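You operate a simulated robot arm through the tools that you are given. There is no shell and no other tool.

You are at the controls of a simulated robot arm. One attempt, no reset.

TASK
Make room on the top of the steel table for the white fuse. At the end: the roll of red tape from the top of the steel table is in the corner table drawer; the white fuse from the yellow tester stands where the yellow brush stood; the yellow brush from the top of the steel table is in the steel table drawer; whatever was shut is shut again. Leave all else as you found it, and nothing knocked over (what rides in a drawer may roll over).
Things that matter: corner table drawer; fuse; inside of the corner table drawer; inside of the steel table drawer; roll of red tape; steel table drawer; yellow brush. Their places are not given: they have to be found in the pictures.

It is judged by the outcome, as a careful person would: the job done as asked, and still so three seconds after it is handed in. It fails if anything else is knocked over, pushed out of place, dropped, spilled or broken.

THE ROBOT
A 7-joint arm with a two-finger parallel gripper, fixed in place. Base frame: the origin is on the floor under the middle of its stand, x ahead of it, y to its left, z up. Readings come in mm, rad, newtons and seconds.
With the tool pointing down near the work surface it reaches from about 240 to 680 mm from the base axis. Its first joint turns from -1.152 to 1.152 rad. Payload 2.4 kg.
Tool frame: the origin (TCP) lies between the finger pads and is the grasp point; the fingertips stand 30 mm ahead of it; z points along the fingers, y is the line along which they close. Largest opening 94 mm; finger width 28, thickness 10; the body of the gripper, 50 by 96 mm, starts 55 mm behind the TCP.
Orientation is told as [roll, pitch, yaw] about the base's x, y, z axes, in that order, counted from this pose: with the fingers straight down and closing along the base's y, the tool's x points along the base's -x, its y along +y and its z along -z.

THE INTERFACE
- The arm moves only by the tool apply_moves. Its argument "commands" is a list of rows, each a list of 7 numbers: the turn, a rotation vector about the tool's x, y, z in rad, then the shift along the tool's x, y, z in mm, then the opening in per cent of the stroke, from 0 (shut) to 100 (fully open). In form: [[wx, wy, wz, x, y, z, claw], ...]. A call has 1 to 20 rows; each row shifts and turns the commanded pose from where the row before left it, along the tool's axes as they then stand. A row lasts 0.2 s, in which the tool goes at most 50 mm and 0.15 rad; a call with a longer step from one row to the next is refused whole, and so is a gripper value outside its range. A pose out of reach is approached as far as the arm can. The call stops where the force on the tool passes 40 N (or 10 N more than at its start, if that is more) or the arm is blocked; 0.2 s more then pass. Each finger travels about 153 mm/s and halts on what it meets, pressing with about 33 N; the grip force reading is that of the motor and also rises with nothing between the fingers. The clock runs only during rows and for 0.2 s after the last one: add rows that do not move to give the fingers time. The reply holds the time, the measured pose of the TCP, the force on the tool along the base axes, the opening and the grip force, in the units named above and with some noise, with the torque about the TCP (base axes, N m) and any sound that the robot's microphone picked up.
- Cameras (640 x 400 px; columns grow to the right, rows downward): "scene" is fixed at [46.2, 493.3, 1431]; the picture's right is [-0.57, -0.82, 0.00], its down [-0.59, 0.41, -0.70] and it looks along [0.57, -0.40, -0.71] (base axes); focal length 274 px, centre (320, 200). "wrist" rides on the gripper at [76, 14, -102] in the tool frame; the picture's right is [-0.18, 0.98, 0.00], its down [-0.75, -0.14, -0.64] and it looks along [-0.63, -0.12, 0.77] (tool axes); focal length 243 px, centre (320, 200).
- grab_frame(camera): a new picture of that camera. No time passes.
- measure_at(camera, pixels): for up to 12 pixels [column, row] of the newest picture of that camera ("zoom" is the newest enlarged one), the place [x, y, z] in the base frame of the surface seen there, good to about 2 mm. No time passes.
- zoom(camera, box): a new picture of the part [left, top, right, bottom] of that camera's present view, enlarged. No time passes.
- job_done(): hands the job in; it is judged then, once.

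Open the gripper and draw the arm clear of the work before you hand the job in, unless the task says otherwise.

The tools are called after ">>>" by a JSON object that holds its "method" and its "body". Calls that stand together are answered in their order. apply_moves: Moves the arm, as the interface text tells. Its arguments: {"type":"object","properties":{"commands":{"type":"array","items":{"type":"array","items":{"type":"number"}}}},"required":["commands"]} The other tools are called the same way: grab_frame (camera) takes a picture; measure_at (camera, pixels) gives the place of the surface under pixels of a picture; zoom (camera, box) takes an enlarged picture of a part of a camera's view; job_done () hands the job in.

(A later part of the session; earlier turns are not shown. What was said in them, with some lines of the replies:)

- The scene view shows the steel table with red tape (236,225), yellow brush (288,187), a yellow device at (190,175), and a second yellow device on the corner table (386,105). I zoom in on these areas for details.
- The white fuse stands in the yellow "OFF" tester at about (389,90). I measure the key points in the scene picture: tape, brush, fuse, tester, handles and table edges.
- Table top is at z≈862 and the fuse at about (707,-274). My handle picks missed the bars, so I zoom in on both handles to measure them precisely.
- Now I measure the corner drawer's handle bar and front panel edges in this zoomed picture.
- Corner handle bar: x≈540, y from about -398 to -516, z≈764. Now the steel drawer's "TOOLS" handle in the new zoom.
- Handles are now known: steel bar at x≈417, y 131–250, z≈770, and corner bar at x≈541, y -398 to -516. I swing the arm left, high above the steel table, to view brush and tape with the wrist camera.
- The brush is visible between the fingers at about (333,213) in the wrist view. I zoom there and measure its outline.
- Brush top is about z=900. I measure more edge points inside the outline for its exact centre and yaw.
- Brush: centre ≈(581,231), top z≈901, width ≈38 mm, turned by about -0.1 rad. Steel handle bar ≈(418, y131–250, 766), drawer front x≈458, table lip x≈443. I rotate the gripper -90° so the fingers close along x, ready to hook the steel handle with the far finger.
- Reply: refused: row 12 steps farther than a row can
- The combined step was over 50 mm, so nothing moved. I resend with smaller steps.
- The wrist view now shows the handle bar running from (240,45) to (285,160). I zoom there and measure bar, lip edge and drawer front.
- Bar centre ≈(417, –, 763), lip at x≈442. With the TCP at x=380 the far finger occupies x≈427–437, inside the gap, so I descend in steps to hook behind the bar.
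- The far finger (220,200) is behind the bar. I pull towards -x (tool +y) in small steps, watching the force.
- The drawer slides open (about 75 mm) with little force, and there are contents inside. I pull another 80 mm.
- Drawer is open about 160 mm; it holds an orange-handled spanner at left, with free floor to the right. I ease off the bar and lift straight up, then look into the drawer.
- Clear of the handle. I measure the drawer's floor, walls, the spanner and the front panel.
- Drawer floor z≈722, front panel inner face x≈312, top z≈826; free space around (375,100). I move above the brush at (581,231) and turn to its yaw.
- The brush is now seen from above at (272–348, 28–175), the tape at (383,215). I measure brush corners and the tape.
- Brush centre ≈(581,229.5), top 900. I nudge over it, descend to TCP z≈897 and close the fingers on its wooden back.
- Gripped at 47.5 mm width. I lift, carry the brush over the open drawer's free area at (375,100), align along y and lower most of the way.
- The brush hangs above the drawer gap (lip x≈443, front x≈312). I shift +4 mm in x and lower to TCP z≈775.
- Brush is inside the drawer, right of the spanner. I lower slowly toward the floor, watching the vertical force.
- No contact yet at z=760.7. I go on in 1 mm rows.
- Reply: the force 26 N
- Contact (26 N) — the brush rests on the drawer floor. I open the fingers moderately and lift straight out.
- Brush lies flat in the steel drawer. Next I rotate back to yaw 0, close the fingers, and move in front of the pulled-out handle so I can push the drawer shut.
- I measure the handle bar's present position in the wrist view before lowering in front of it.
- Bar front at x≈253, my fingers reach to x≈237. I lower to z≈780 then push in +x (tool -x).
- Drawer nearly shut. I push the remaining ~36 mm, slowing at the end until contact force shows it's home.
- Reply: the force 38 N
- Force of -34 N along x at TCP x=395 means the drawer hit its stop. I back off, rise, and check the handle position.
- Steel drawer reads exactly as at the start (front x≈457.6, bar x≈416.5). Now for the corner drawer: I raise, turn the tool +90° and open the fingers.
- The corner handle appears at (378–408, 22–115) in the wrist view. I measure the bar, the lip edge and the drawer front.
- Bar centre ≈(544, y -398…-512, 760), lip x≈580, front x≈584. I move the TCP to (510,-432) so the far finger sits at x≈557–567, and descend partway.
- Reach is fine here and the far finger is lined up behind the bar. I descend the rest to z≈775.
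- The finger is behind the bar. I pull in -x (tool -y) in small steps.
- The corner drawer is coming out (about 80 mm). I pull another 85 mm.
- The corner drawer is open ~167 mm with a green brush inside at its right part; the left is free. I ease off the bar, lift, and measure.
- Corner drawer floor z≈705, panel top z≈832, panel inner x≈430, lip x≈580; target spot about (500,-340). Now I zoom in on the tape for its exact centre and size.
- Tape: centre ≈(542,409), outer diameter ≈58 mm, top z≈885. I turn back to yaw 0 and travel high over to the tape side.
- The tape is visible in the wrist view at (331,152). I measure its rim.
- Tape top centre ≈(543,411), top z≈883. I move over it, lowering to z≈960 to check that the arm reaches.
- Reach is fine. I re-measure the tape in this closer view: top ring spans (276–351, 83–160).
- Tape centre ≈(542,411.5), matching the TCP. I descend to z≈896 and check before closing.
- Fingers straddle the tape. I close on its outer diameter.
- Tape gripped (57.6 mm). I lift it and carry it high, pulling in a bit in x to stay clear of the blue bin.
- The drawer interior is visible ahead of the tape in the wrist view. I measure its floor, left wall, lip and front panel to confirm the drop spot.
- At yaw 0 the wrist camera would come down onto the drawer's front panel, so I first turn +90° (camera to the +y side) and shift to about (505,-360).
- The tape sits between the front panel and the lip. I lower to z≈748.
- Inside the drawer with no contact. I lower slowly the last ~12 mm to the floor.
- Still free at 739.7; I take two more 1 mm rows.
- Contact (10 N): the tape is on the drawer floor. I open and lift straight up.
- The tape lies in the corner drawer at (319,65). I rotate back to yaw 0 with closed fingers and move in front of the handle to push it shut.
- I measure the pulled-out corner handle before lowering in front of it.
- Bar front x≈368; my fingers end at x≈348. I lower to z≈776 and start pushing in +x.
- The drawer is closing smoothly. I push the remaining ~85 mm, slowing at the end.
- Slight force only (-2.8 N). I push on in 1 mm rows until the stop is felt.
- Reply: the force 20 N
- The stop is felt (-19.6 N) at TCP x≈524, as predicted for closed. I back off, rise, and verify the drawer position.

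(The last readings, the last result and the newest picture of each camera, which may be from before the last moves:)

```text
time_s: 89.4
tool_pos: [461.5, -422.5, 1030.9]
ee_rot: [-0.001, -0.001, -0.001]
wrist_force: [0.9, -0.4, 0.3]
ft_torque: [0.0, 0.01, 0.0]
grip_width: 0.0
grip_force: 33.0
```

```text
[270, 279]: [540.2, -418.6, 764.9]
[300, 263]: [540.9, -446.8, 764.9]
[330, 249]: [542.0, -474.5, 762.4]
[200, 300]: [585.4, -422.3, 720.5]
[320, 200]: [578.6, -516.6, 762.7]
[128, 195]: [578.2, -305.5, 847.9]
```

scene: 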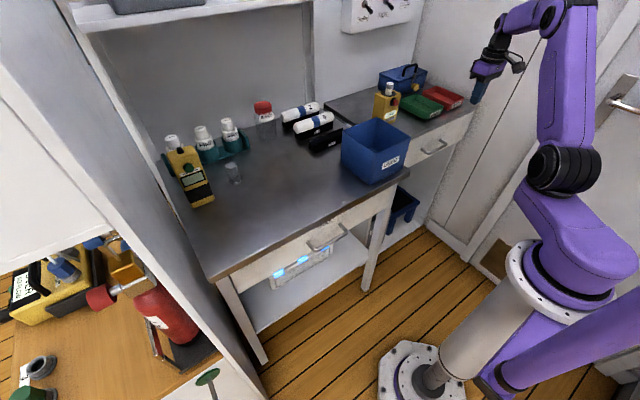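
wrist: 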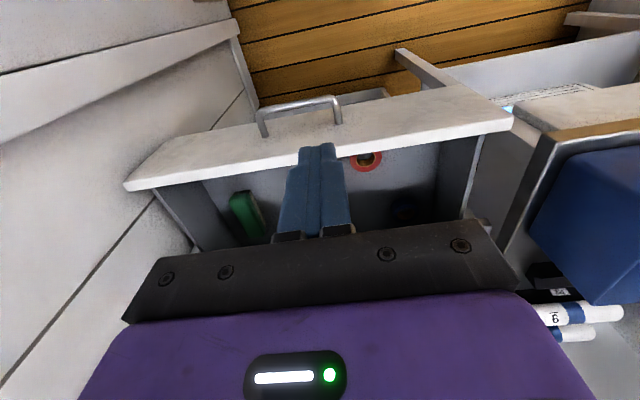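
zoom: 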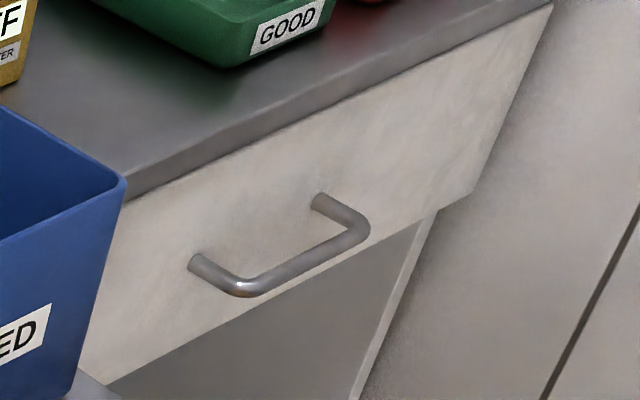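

Corner drawer reads as at the start. Now the fuse: I open the fingers and move above and in front of the tester to view the fuse with the wrist camera.

>>> {"method": "apply_moves", "body": {"commands": [[0, 0, 0, 0, 20, -40, 0], [0, 0, 0, -24, 30, -20, 50], [0, 0, 0, -28, 32, -15, 100], [0, 0, 0, -28, 32, -14, 100], [0, 0, 0, -28, 30, 0, 100], [0, 0, 0, -30, 18, 0, 100], [0, 0, 0, 0, 0, 0, 100]]}}

>>> {"method": "grab_frame", "body": {"camera": "wrist"}}

>>> {"method": "grab_frame", "body": {"camera": "scene"}}

```text
time_s: 91.0
tool_pos: [598.6, -261.2, 1120.0]
ee_rot: [0.0, 0.001, -0.001]
wrist_force: [-0.1, -0.4, -0.1]
ft_torque: [-0.05, -0.03, 0.01]
grip_width: 94.2
grip_force: 0.1
```

```text
taken
```

wrist: 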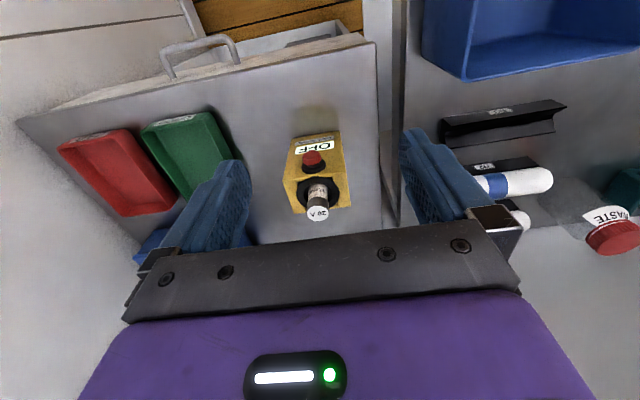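

```text
taken
```

scene: 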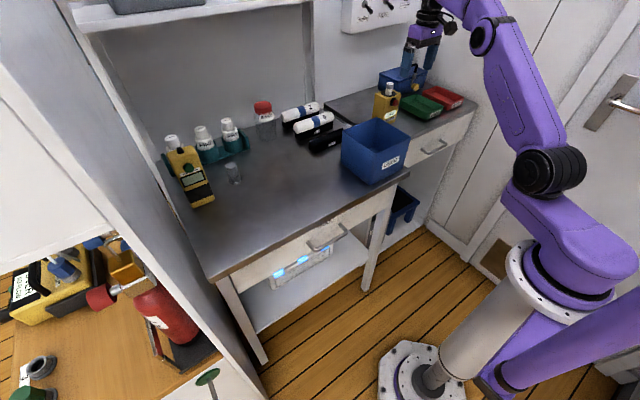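

The fuse top ("20 A") appears at (317,213) in the wrist view, sitting in the tester. I zoom and measure it.

>>> {"method": "zoom", "body": {"camera": "wrist", "box": [270, 120, 370, 230]}}

>>> {"method": "measure_at", "body": {"camera": "wrist", "pixels": [[317, 213], [309, 213], [325, 213], [317, 205], [318, 192], [312, 190], [325, 190], [345, 185], [288, 185], [340, 145], [313, 160], [296, 206]]}}

```text
3.64 times, centred on (320, 175) of wrist
```

zoom: 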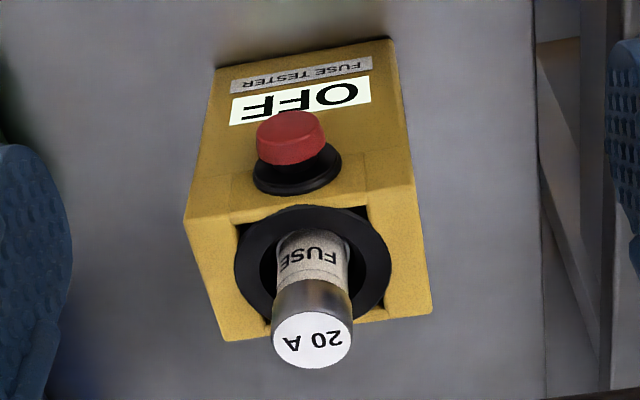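

```text
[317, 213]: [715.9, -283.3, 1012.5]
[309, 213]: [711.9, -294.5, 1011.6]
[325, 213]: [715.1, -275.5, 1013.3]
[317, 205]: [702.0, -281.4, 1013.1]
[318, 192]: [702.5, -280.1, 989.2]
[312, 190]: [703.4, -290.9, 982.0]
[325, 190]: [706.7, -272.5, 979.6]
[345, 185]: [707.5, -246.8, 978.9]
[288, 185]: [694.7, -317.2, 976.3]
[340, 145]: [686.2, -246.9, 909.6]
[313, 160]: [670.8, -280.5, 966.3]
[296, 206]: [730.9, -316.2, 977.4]
```

Fuse: top centre ≈(713,-284,1013), diameter ≈24 mm; tester top z≈978. I test whether the arm reaches above it with the tool vertical, keeping fingertips above the fuse top.

>>> {"method": "apply_moves", "body": {"commands": [[0, 0, 0, -38, -7.6, 12, 100], [0, 0, 0, -38, -7.6, 12, 100], [0, 0, 0, -38, -7.6, 12, 100], [0, 0, 0, 0, 0, 0, 100], [0, 0, 0, 0, 0, 0, 100]]}}

>>> {"method": "grab_frame", "body": {"camera": "scene"}}

>>> {"method": "grab_frame", "body": {"camera": "wrist"}}

```text
time_s: 92.2
tool_pos: [613.6, -267.1, 1093.8]
ee_rot: [-0.002, 0.0, 0.001]
wrist_force: [-0.3, -0.2, -0.4]
ft_torque: [-0.02, 0.02, -0.04]
grip_width: 93.9
grip_force: 0.1
out of reach, approached as far as the arm can: row 1, 2, 3
```

```text
taken
```

scene: 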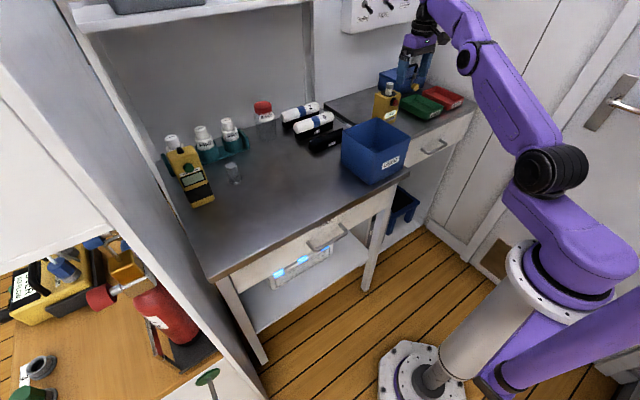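

```text
taken
```

wrist: 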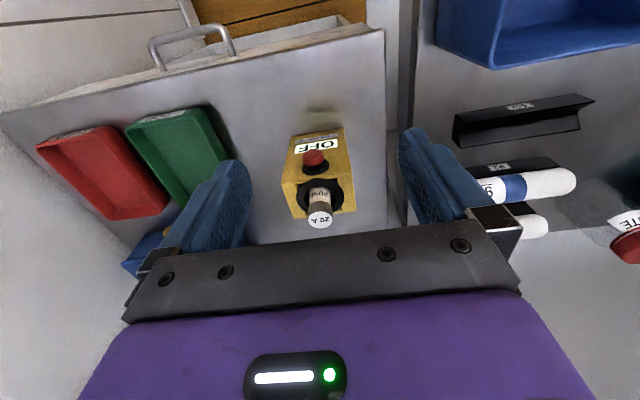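

Vertical reach ends at x≈614, so I'll need to tilt the tool forward. First I retreat a bit (tool +x) to see where the commanded pose stands.

>>> {"method": "apply_moves", "body": {"commands": [[0, 0, 0, 30, 0, -10, 100], [0, 0, 0, 0, 0, 0, 100]]}}

```text
time_s: 92.8
tool_pos: [584.1, -264.6, 1103.2]
ee_rot: [0.0, -0.001, 0.002]
wrist_force: [0.2, 0.0, 0.3]
ft_torque: [-0.01, 0.03, -0.01]
grip_width: 93.8
grip_force: 0.1
```

The commanded pose is where the arm stopped, so bookkeeping stays simple. Before tilting I measure the toolbox behind the tester for clearance.

>>> {"method": "zoom", "body": {"camera": "scene", "box": [350, 50, 450, 130]}}

>>> {"method": "measure_at", "body": {"camera": "zoom", "pixels": [[200, 110], [290, 140], [280, 190], [240, 130], [330, 130], [250, 160], [345, 60], [400, 130], [180, 130], [225, 250], [260, 260], [300, 270]]}}

```text
5.00 times, centred on (400, 90) of scene
```

zoom: 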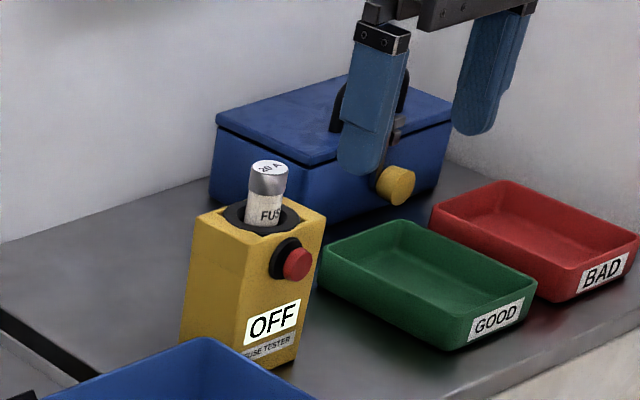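

```text
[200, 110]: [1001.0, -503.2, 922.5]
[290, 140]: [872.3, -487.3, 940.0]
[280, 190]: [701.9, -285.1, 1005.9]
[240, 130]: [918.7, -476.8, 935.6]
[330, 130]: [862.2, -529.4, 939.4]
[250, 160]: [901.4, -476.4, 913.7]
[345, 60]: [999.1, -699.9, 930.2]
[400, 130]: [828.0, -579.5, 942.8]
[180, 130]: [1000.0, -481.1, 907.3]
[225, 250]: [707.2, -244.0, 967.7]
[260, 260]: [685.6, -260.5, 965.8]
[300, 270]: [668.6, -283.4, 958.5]
```

The toolbox is far away (x>830, y<-470), so nothing crowds the fuse. I tilt the tool forward by 0.75 rad in place.

>>> {"method": "apply_moves", "body": {"commands": [[0, -0.15, 0, 0, 0, 0, 100], [0, -0.15, 0, 0, 0, 0, 100], [0, -0.15, 0, 0, 0, 0, 100], [0, -0.15, 0, 0, 0, 0, 100], [0, -0.15, 0, 0, 0, 0, 100], [0, 0, 0, 0, 0, 0, 100]]}}

>>> {"method": "grab_frame", "body": {"camera": "wrist"}}

>>> {"method": "grab_frame", "body": {"camera": "scene"}}

```text
time_s: 94.2
tool_pos: [584.7, -265.6, 1103.6]
ee_rot: [-0.003, -0.75, 0.001]
wrist_force: [0.5, 0.2, 0.0]
ft_torque: [-0.02, 0.0, -0.02]
grip_width: 94.1
grip_force: 0.1
```

```text
taken
```

wrist: 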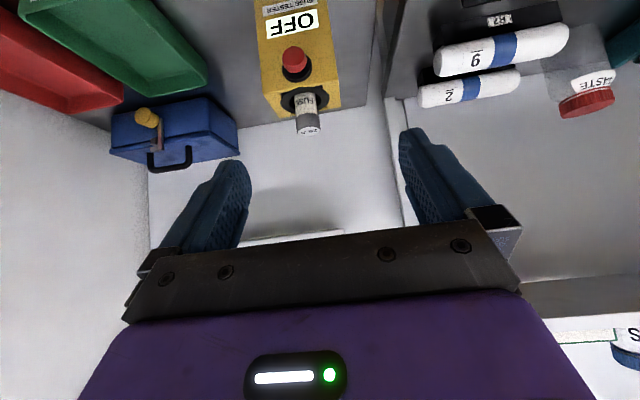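

```text
taken
```

scene: 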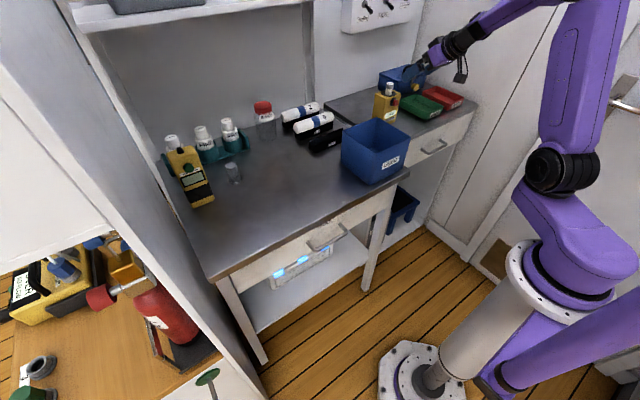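

Now the fuse is seen well at (308,115) between the fingers. I zoom and measure it precisely in this view.

>>> {"method": "zoom", "body": {"camera": "wrist", "box": [260, 60, 360, 150]}}

>>> {"method": "measure_at", "body": {"camera": "wrist", "pixels": [[308, 132], [300, 130], [317, 128], [308, 122], [298, 120], [318, 120], [308, 104], [299, 104], [316, 104], [308, 92], [335, 95], [275, 100]]}}

```text
4.44 times, centred on (310, 105) of wrist
```

zoom: 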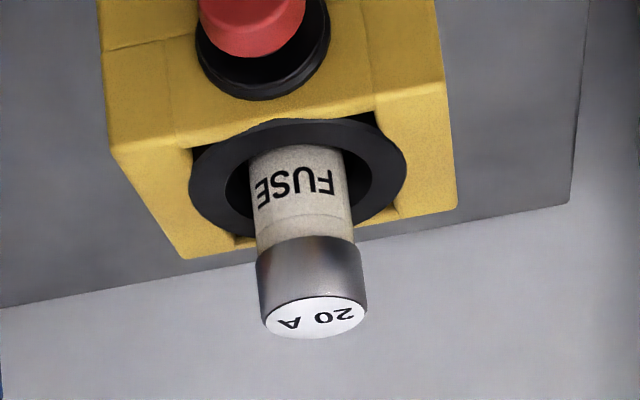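

```text
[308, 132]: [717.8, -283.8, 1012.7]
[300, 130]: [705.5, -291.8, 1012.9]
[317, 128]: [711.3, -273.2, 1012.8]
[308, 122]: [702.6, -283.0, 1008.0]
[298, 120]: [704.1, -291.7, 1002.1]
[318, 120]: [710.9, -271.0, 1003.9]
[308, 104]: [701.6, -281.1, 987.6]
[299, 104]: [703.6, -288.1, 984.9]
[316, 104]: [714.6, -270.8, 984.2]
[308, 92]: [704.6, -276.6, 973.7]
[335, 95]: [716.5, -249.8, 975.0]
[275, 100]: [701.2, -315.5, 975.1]
```

Fuse axis ≈(713,-282.5), cap dia ≈24 mm, top 1013, tester top ≈976. I move to a point above and slightly behind it, TCP (703,-282.5,1060), keeping the tilt.

>>> {"method": "apply_moves", "body": {"commands": [[0, 0, 0, -18.9, -5.6, 37.5, 100], [0, 0, 0, -18.9, -5.6, 37.5, 100], [0, 0, 0, -18.9, -5.6, 37.5, 100], [0, 0, 0, 0, 0, 0, 100]]}}

>>> {"method": "grab_frame", "body": {"camera": "wrist"}}

>>> {"method": "zoom", "body": {"camera": "scene", "box": [350, 30, 490, 140]}}

```text
time_s: 95.2
tool_pos: [701.0, -283.2, 1060.5]
ee_rot: [0.0, -0.748, 0.0]
wrist_force: [-0.2, -1.4, -1.0]
ft_torque: [-0.01, -0.04, -0.03]
grip_width: 93.8
grip_force: 0.0
```

```text
taken
```

wrist: 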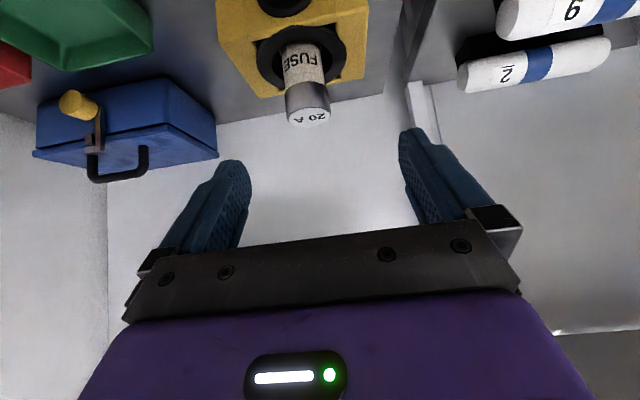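

```text
3.64 times, centred on (420, 85) of scene
```

zoom: 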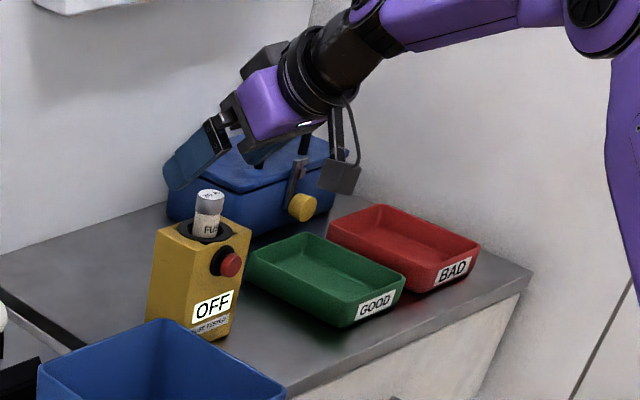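

The tilted pose reaches. I re-measure the fuse from here to refine the final lowering.

>>> {"method": "measure_at", "body": {"camera": "wrist", "pixels": [[308, 122], [289, 112], [326, 105], [308, 108], [305, 95], [290, 98], [325, 95], [303, 65], [265, 60], [340, 50], [310, 117]]}}

```text
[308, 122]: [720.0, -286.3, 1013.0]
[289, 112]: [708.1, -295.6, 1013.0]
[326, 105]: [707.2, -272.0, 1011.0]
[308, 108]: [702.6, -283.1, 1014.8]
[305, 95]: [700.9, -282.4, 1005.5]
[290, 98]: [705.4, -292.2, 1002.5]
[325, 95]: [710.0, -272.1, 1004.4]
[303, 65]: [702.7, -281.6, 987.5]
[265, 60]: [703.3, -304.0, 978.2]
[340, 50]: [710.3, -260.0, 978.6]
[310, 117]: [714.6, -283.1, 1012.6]
```

Fuse axis confirmed ≈(712.5,-283), collar top ≈978. I lower vertically 45 mm to TCP z≈1015 (finger corners at ≈983).

>>> {"method": "apply_moves", "body": {"commands": [[0, 0, 0, 10.2, 0, 11, 100], [0, 0, 0, 10.2, 0, 11, 100], [0, 0, 0, 10.2, 0, 11, 100], [0, 0, 0, 0, 0, 0, 100]]}}

>>> {"method": "grab_frame", "body": {"camera": "wrist"}}

>>> {"method": "zoom", "body": {"camera": "scene", "box": [350, 40, 450, 120]}}

```text
time_s: 96.2
tool_pos: [703.5, -283.5, 1014.7]
ee_rot: [0.001, -0.751, 0.0]
wrist_force: [0.5, 0.4, 0.4]
ft_torque: [0.01, -0.04, 0.02]
grip_width: 93.9
grip_force: 0.1
```

```text
taken
```

wrist: 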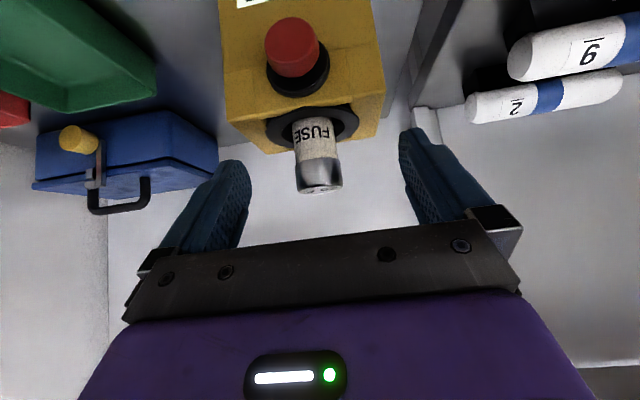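

```text
5.00 times, centred on (400, 80) of scene
```

zoom: 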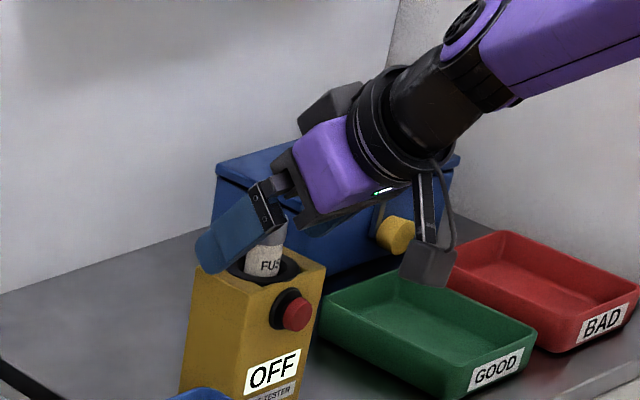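

The fuse top (320,185) lies between the fingers. I close to about 38 mm first and check centring before gripping.

>>> {"method": "apply_moves", "body": {"commands": [[0, 0, 0, 0, 0, 0, 70], [0, 0, 0, 0, 0, 0, 40], [0, 0, 0, 0, 0, 0, 36], [0, 0, 0, 0, 0, 0, 36]]}}

>>> {"method": "grab_frame", "body": {"camera": "wrist"}}

>>> {"method": "zoom", "body": {"camera": "wrist", "box": [240, 90, 400, 240]}}

>>> {"method": "zoom", "body": {"camera": "scene", "box": [360, 60, 420, 120]}}

```text
time_s: 97.2
tool_pos: [703.2, -283.5, 1016.0]
ee_rot: [0.0, -0.751, 0.001]
wrist_force: [0.6, -0.5, -0.1]
ft_torque: [0.0, 0.02, 0.01]
grip_width: 33.8
grip_force: 0.1
```

```text
taken
```

wrist: 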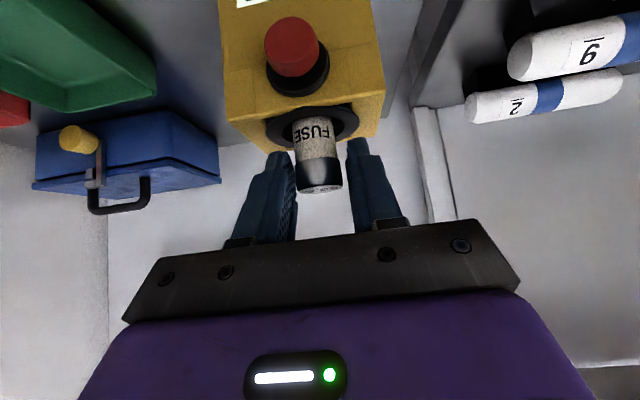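

```text
2.67 times, centred on (320, 165) of wrist
```

zoom: 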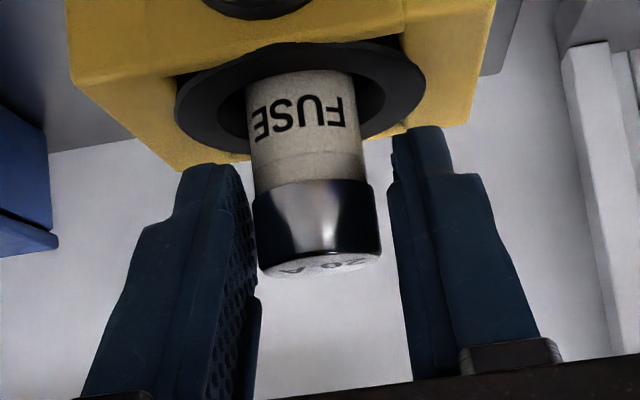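

```text
6.67 times, centred on (390, 90) of scene
```

zoom: 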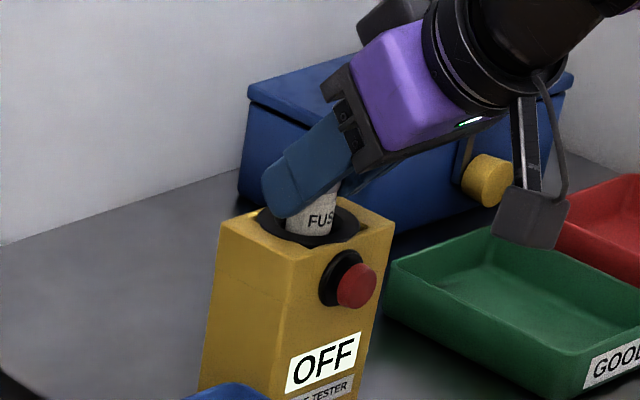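

Fingers are close around the fuse; I check centring by measuring points on the finger pads and the cap sides.

>>> {"method": "measure_at", "body": {"camera": "wrist", "pixels": [[290, 190], [292, 205], [288, 175], [350, 180], [352, 195], [349, 165], [320, 175], [300, 175], [338, 172], [306, 180], [334, 178], [320, 187]]}}

```text
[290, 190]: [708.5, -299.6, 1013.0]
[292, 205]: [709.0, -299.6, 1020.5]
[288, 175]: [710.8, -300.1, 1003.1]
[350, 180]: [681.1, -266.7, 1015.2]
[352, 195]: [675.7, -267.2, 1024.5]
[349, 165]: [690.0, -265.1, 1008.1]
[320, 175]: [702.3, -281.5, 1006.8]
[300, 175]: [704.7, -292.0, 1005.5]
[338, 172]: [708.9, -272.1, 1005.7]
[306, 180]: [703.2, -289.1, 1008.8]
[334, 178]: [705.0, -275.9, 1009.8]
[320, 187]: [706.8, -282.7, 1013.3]
```

Pads at y≈-300 and -266.5 (centre -283.2), fuse at ≈-282.5: centred within 1 mm. I close the grip.

>>> {"method": "apply_moves", "body": {"commands": [[0, 0, 0, 0, 0, 0, 28], [0, 0, 0, 0, 0, 0, 22], [0, 0, 0, 0, 0, 0, 10], [0, 0, 0, 0, 0, 0, 5], [0, 0, 0, 0, 0, 0, 5]]}}

>>> {"method": "grab_frame", "body": {"camera": "wrist"}}

>>> {"method": "zoom", "body": {"camera": "scene", "box": [360, 60, 420, 120]}}

```text
time_s: 98.4
tool_pos: [702.7, -284.4, 1015.9]
ee_rot: [0.001, -0.75, 0.001]
wrist_force: [-0.4, 0.0, 0.3]
ft_torque: [0.0, 0.02, -0.02]
grip_width: 25.7
grip_force: 32.7
```

```text
taken
```

wrist: 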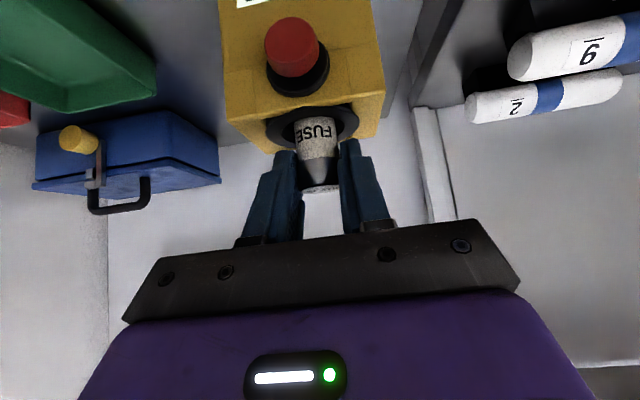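

```text
6.67 times, centred on (390, 90) of scene
```

zoom: 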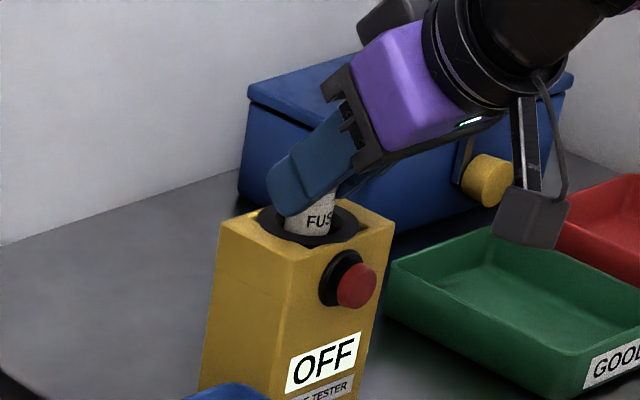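

Gripped at 25.7 mm. I pull straight up slowly (base +z) 16 mm, watching force and the tester.

>>> {"method": "apply_moves", "body": {"commands": [[0, 0, 0, -2.73, 0, -2.93, 5], [0, 0, 0, -2.73, 0, -2.93, 5], [0, 0, 0, -2.73, 0, -2.93, 5], [0, 0, 0, -2.73, 0, -2.93, 5], [0, 0, 0, 0, 0, 0, 5]]}}

>>> {"method": "grab_frame", "body": {"camera": "wrist"}}

>>> {"method": "zoom", "body": {"camera": "scene", "box": [360, 60, 420, 120]}}

```text
time_s: 99.6
tool_pos: [704.6, -282.6, 1030.5]
ee_rot: [-0.001, -0.749, -0.001]
wrist_force: [-1.2, -0.8, 0.4]
ft_torque: [-0.07, 0.03, -0.04]
grip_width: 25.3
grip_force: 33.3
```

```text
taken
```

wrist: 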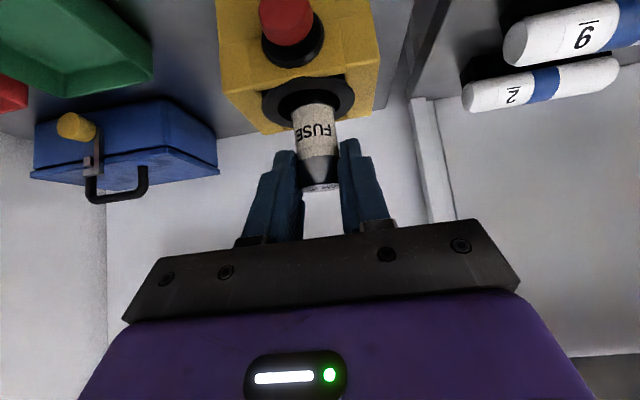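

```text
6.67 times, centred on (390, 90) of scene
```

zoom: 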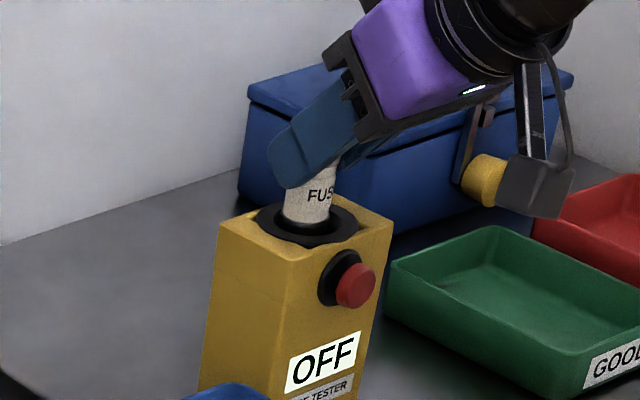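

The fuse is sliding out and the tester stays put. I continue up another ~64 mm.

>>> {"method": "apply_moves", "body": {"commands": [[0, 0, 0, -5.45, 0, -5.85, 5], [0, 0, 0, -5.45, 0, -5.85, 5], [0, 0, 0, -5.45, 0, -5.85, 5], [0, 0, 0, -5.45, 0, -5.85, 5], [0, 0, 0, -5.45, 0, -5.85, 5], [0, 0, 0, -5.45, 0, -5.85, 5], [0, 0, 0, -5.45, 0, -5.85, 5], [0, 0, 0, -5.45, 0, -5.85, 5], [0, 0, 0, 0, 0, 0, 5]]}}

>>> {"method": "grab_frame", "body": {"camera": "wrist"}}

>>> {"method": "zoom", "body": {"camera": "scene", "box": [350, 40, 430, 120]}}

```text
time_s: 101.6
tool_pos: [702.2, -283.2, 1092.9]
ee_rot: [0.001, -0.748, 0.001]
wrist_force: [0.7, 0.0, -0.9]
ft_torque: [0.0, -0.01, 0.02]
grip_width: 25.6
grip_force: 33.4
```

```text
taken
```

wrist: 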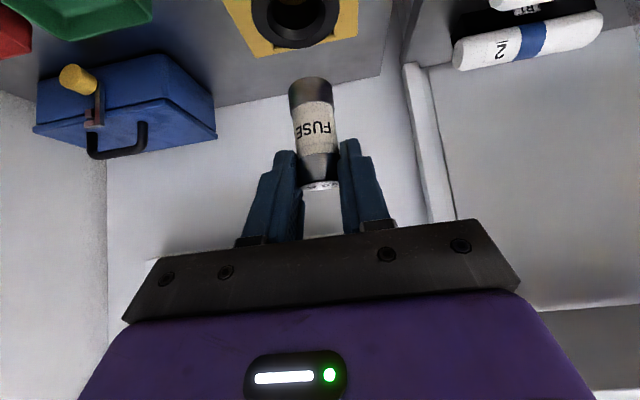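

```text
5.00 times, centred on (390, 80) of scene
```

zoom: 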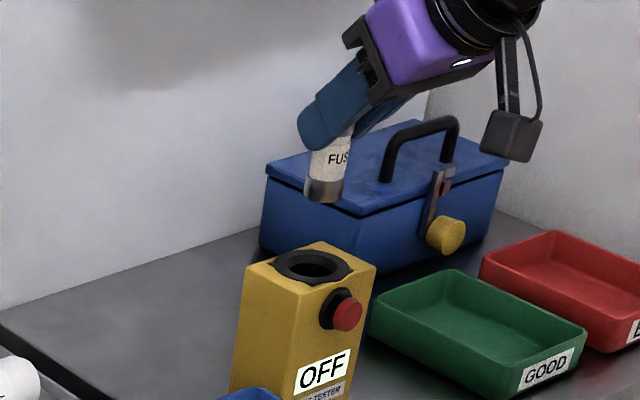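

The fuse is out. I measure its top and bottom to get its length and check it hangs vertical.

>>> {"method": "zoom", "body": {"camera": "wrist", "box": [270, 65, 350, 200]}}

>>> {"method": "measure_at", "body": {"camera": "wrist", "pixels": [[309, 81], [294, 86], [328, 84], [309, 95], [313, 120], [318, 150], [319, 186], [322, 160], [300, 120], [328, 118], [311, 78]]}}

>>> {"method": "zoom", "body": {"camera": "scene", "box": [370, 50, 410, 90]}}

```text
2.96 times, centred on (310, 132) of wrist
```

zoom: 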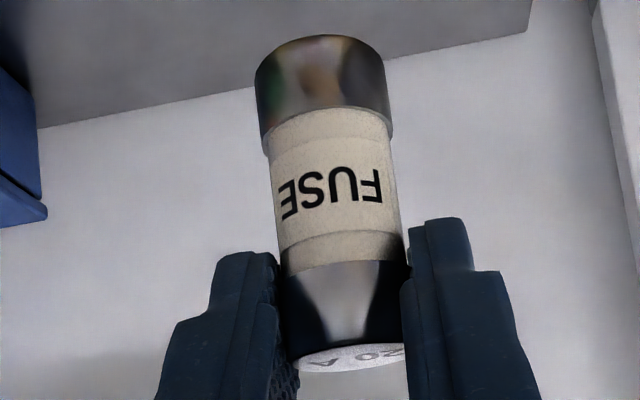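

```text
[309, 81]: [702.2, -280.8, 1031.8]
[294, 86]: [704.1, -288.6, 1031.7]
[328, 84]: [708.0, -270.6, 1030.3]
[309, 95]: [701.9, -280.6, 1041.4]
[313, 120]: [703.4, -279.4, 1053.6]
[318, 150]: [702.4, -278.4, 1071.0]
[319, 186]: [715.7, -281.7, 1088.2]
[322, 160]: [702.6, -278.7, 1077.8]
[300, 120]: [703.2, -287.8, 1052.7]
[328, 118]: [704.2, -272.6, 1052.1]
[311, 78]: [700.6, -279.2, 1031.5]
```

```text
10.00 times, centred on (390, 70) of scene
```

zoom: 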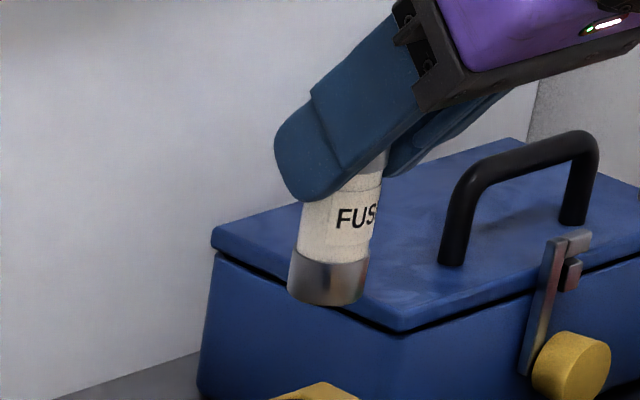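

Fuse is vertical, ≈60 mm long, its bottom ≈63 mm below the TCP, its axis ≈10 mm ahead of the TCP. I carry it level over to above the brush's former place: TCP target (572.5, 229.5).

>>> {"method": "apply_moves", "body": {"commands": [[0, 0, 0, 7.9, 42.7, -7.36, 5], [0, 0, 0, 7.9, 42.7, -7.36, 5], [0, 0, 0, 7.9, 42.7, -7.36, 5], [0, 0, 0, 7.9, 42.7, -7.36, 5], [0, 0, 0, 7.9, 42.7, -7.36, 5], [0, 0, 0, 7.9, 42.7, -7.36, 5], [0, 0, 0, 7.9, 42.7, -7.36, 5], [0, 0, 0, 7.9, 42.7, -7.36, 5], [0, 0, 0, 7.9, 42.7, -7.36, 5], [0, 0, 0, 7.9, 42.7, -7.36, 5], [0, 0, 0, 7.9, 42.7, -7.36, 5], [0, 0, 0, 7.9, 42.7, -7.36, 5], [0, 0, 0, 0, 0, 0, 5]]}}

>>> {"method": "grab_frame", "body": {"camera": "wrist"}}

>>> {"method": "grab_frame", "body": {"camera": "scene"}}

```text
time_s: 104.4
tool_pos: [570.8, 233.1, 1097.6]
ee_rot: [0.0, -0.751, 0.0]
wrist_force: [-0.2, -0.2, -0.9]
ft_torque: [-0.01, 0.01, 0.01]
grip_width: 25.6
grip_force: 33.3
```

```text
taken
```

wrist: 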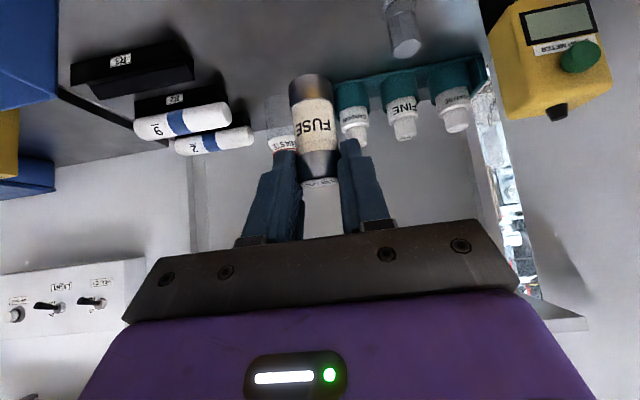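

```text
taken
```

scene: 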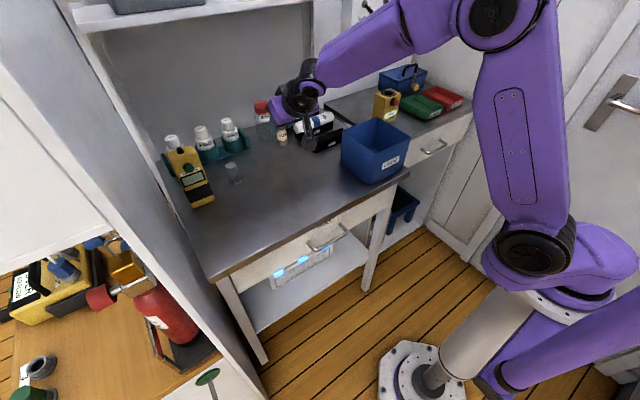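

I measure where the fuse hangs now.

>>> {"method": "measure_at", "body": {"camera": "wrist", "pixels": [[310, 90], [295, 90], [327, 88], [313, 115], [318, 150], [301, 115], [329, 113], [310, 77], [320, 181]]}}

```text
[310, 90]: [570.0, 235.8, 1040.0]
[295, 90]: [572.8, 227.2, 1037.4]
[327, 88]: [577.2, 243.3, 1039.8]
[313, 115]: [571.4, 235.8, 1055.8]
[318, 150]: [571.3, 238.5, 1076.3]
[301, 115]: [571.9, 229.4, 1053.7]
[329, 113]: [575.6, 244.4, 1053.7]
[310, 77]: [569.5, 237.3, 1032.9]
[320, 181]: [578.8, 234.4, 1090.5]
```

Fuse axis ≈(582, 231.5), bottom z≈1032. I nudge y by -2 mm and lower straight down ~166 mm so the fuse bottom is a few mm above the table (z≈860).

>>> {"method": "apply_moves", "body": {"commands": [[0, 0, 0, 22.6, -0.4, 24.3, 5], [0, 0, 0, 22.6, -0.4, 24.3, 5], [0, 0, 0, 22.6, -0.4, 24.3, 5], [0, 0, 0, 20.0, -0.4, 21.5, 5], [0, 0, 0, 15.0, -0.4, 16.1, 5], [0, 0, 0, 6.8, 0, 7.3, 5], [0, 0, 0, 0, 0, 0, 5]]}}

>>> {"method": "grab_frame", "body": {"camera": "wrist"}}

>>> {"method": "zoom", "body": {"camera": "scene", "box": [220, 90, 380, 220]}}

```text
time_s: 106.0
tool_pos: [574.1, 228.0, 934.3]
ee_rot: [0.0, -0.75, 0.001]
wrist_force: [0.7, -0.7, -0.4]
ft_torque: [-0.06, 0.02, 0.01]
grip_width: 25.7
grip_force: 32.7
```

```text
taken
```

wrist: 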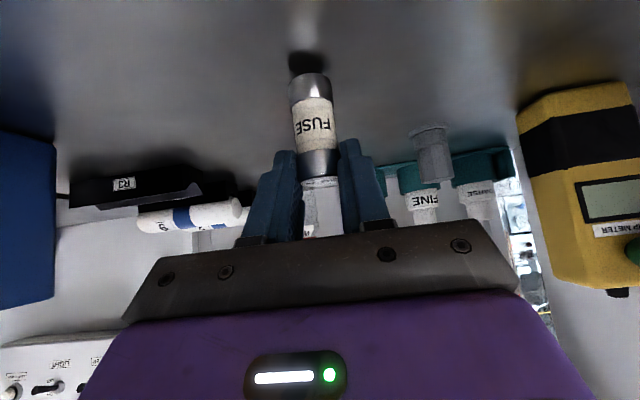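

```text
3.08 times, centred on (300, 155) of scene
```

zoom: 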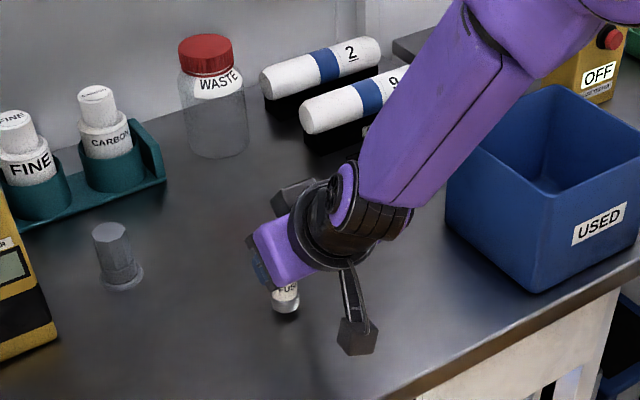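

I measure the remaining gap between fuse bottom (309,78) and the table below.

>>> {"method": "measure_at", "body": {"camera": "wrist", "pixels": [[309, 80], [310, 90], [313, 115], [318, 150], [300, 60], [250, 90], [290, 85], [330, 85], [294, 90], [328, 88]]}}

```text
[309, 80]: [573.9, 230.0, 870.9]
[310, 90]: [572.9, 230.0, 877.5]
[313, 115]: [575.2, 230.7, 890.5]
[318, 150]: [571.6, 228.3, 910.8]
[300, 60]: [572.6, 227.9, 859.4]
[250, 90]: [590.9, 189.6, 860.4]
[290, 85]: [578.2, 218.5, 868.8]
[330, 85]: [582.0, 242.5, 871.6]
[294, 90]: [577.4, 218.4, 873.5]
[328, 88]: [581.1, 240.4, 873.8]
```

Bottom at ≈869, table ≈860. I creep down in 2 mm rows.

>>> {"method": "apply_moves", "body": {"commands": [[0, 0, 0, 1.36, 0, 1.46, 5], [0, 0, 0, 1.36, 0, 1.46, 5], [0, 0, 0, 1.36, 0, 1.46, 5], [0, 0, 0, 0, 0, 0, 5]]}}

```text
time_s: 107.0
tool_pos: [572.9, 227.7, 927.0]
ee_rot: [0.001, -0.752, 0.0]
wrist_force: [0.1, -0.6, -0.6]
ft_torque: [0.02, 0.0, -0.01]
grip_width: 25.7
grip_force: 32.8
```

No contact yet (z=927). I continue in 1 mm rows.

>>> {"method": "apply_moves", "body": {"commands": [[0, 0, 0, 0.68, 0, 0.73, 5], [0, 0, 0, 0.68, 0, 0.73, 5], [0, 0, 0, 0, 0, 0, 5]]}}

>>> {"method": "grab_frame", "body": {"camera": "wrist"}}

>>> {"method": "measure_at", "body": {"camera": "wrist", "pixels": [[309, 80], [310, 90], [300, 60], [309, 76]]}}

```text
time_s: 107.8
tool_pos: [575.0, 227.9, 926.3]
ee_rot: [-0.001, -0.752, 0.0]
wrist_force: [0.0, 0.2, 4.4]
ft_torque: [-0.03, -0.02, 0.01]
grip_width: 25.5
grip_force: 33.1
```

```text
taken
```

wrist: 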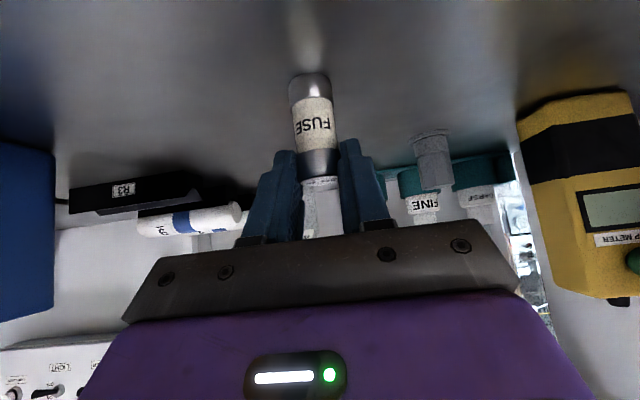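

```text
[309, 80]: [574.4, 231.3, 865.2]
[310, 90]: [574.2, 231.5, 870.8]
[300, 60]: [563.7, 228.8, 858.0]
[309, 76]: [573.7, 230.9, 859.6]
```

Contact felt (4.4 N): the fuse stands on the table. I open the fingers gently, then fully, without moving.

>>> {"method": "apply_moves", "body": {"commands": [[0, 0, 0, 0, 0, 0, 28], [0, 0, 0, 0, 0, 0, 32], [0, 0, 0, 0, 0, 0, 40], [0, 0, 0, 0, 0, 0, 60], [0, 0, 0, 0, 0, 0, 85], [0, 0, 0, 0, 0, 0, 85]]}}

>>> {"method": "grab_frame", "body": {"camera": "wrist"}}

>>> {"method": "zoom", "body": {"camera": "scene", "box": [220, 90, 380, 220]}}

```text
time_s: 109.2
tool_pos: [573.8, 227.7, 925.2]
ee_rot: [0.001, -0.75, -0.001]
wrist_force: [0.8, 0.1, 0.8]
ft_torque: [0.04, 0.01, -0.02]
grip_width: 80.1
grip_force: 0.1
```

```text
taken
```

wrist: 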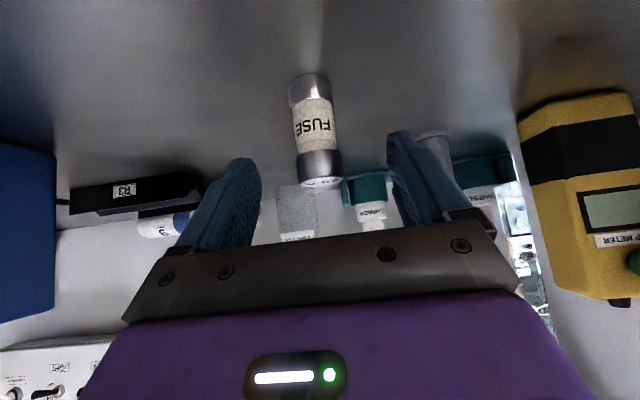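

```text
3.08 times, centred on (300, 155) of scene
```

zoom: 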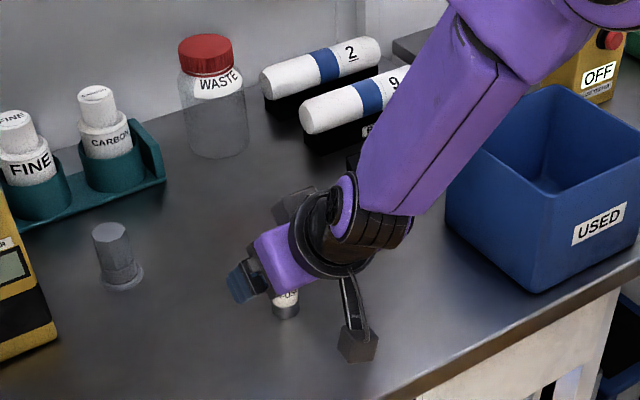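

The fuse stands free between the open fingers. I withdraw along the tool axis (back and up), then untilt the tool.

>>> {"method": "apply_moves", "body": {"commands": [[0, 0, 0, 0, 0, -15, 85], [0, 0, 0, 0, 0, -30, 85], [0, 0, 0, 0, 0, -40, 85], [0, 0, 0, 0, 0, -40, 85], [0, 0, 0, 0, 0, -40, 85], [0, 0.15, 0, 0, 0, 0, 85], [0, 0.15, 0, 0, 0, 0, 85], [0, 0.15, 0, 0, 0, 0, 85], [0, 0.15, 0, 0, 0, 0, 85], [0, 0.15, 0, 0, 0, 0, 100], [0, 0, 0, 30, 0, -35, 100], [0, 0, 0, 30, 0, -35, 100], [0, 0, 0, 0, 0, 0, 100]]}}

>>> {"method": "grab_frame", "body": {"camera": "scene"}}

>>> {"method": "grab_frame", "body": {"camera": "wrist"}}

```text
time_s: 112.0
tool_pos: [400.7, 227.9, 1116.0]
ee_rot: [-0.001, -0.001, 0.001]
wrist_force: [-1.0, -0.7, -0.6]
ft_torque: [0.0, 0.01, 0.0]
grip_width: 94.1
grip_force: 0.1
```

```text
taken
```

scene: 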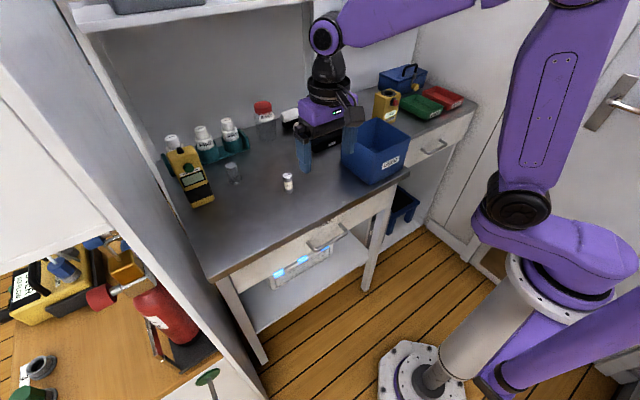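

```text
taken
```

wrist: 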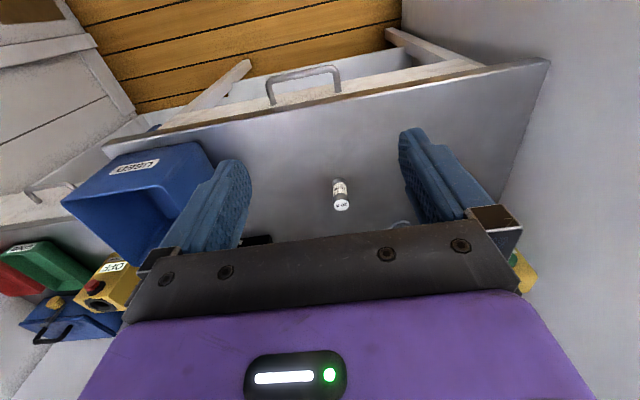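

The fuse stands upright at (288,182) in the scene. I draw the arm back near its starting pose and take final checks.

>>> {"method": "apply_moves", "body": {"commands": [[0, 0, 0, 7, -40, -3, 100], [0, 0, 0, 7, -40, -3, 100], [0, 0, 0, 7, -40, -3, 100], [0, 0, 0, 7, -40, -3, 100], [0, 0, 0, 7, -40, -3, 100], [0, 0, 0, 7, -40, -3, 100], [0, 0, 0, 8, -40, -3, 100], [0, 0, 0, 8, -40, -3, 100], [0, 0, 0, 0, 0, 0, 100], [0, 0, 0, 0, 0, 0, 100]]}}

>>> {"method": "grab_frame", "body": {"camera": "scene"}}

>>> {"method": "zoom", "body": {"camera": "scene", "box": [150, 90, 350, 250]}}

>>> {"method": "measure_at", "body": {"camera": "scene", "pixels": [[288, 176], [288, 184], [288, 190], [321, 222], [326, 238], [345, 222], [434, 146], [422, 155], [384, 120]]}}

>>> {"method": "zoom", "body": {"camera": "scene", "box": [320, 50, 490, 190]}}

```text
time_s: 114.2
tool_pos: [343.6, -91.6, 1136.2]
ee_rot: [0.0, -0.001, 0.0]
wrist_force: [0.2, 0.5, -0.3]
ft_torque: [0.0, -0.02, 0.0]
grip_width: 93.8
grip_force: 0.0
```

```text
taken
```

scene: 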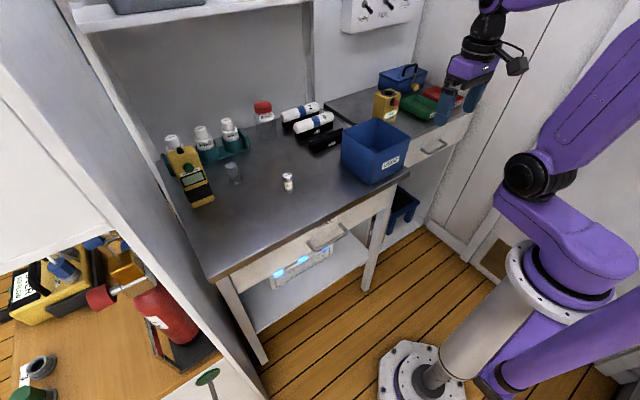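

```text
2.50 times, centred on (250, 170) of scene
```

zoom: 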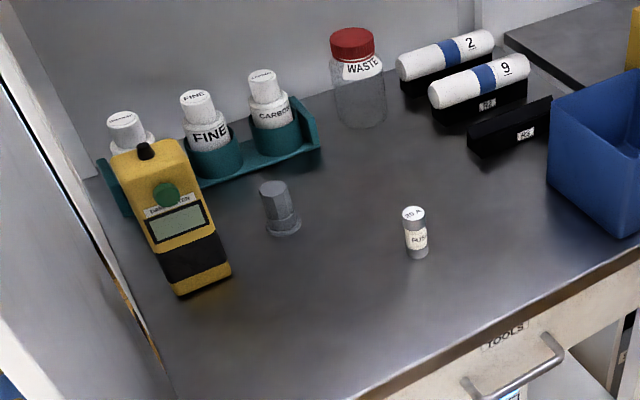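

```text
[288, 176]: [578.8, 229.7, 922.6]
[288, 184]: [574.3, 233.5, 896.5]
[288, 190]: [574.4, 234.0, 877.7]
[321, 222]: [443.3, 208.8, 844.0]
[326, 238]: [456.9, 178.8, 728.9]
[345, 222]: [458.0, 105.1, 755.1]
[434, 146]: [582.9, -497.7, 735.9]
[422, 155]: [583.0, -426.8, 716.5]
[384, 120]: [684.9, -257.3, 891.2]
```

```text
2.86 times, centred on (405, 120) of scene
```

zoom: 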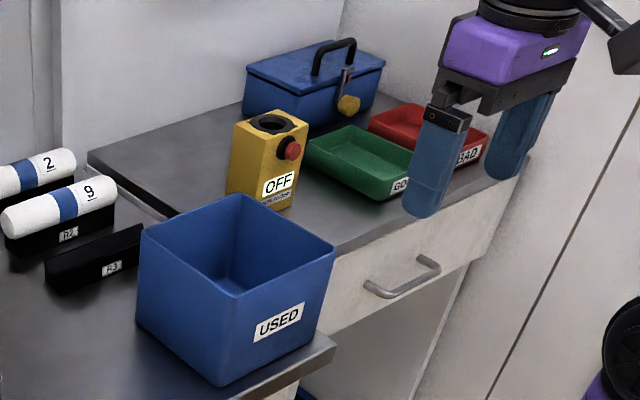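

Final pictures: the fuse stands at about (584,230) where the brush stood. Both drawers are shut (fronts at x≈457.5 and 583, as at the start), the tester hasn't moved, and the gripper is open and clear. I hand the job in.

>>> {"method": "job_done", "body": {}}

```text
The job is handed in.
```

The job is finished and handed in; the judge's verdict hasn't come back to me.

- **Yellow brush:** it lies flat in the steel table drawer, to the right of the spanner that was already there. The drawer is shut again, and its front and handle measure the same as at the start.
- **Red tape:** it is in the corner table drawer, clear of the green brush already inside. That drawer is also shut, with its front and handle where they were.
- **White fuse:** it stands upright on the steel table at about (584, 230), within a couple of millimetres of where the brush's centre was.
- **Everything else:** the tester did not move when I pulled the fuse out. The final pictures show nothing knocked over or pushed out of place.

The gripper is open, and the arm is back near its starting pose, clear of both tables.
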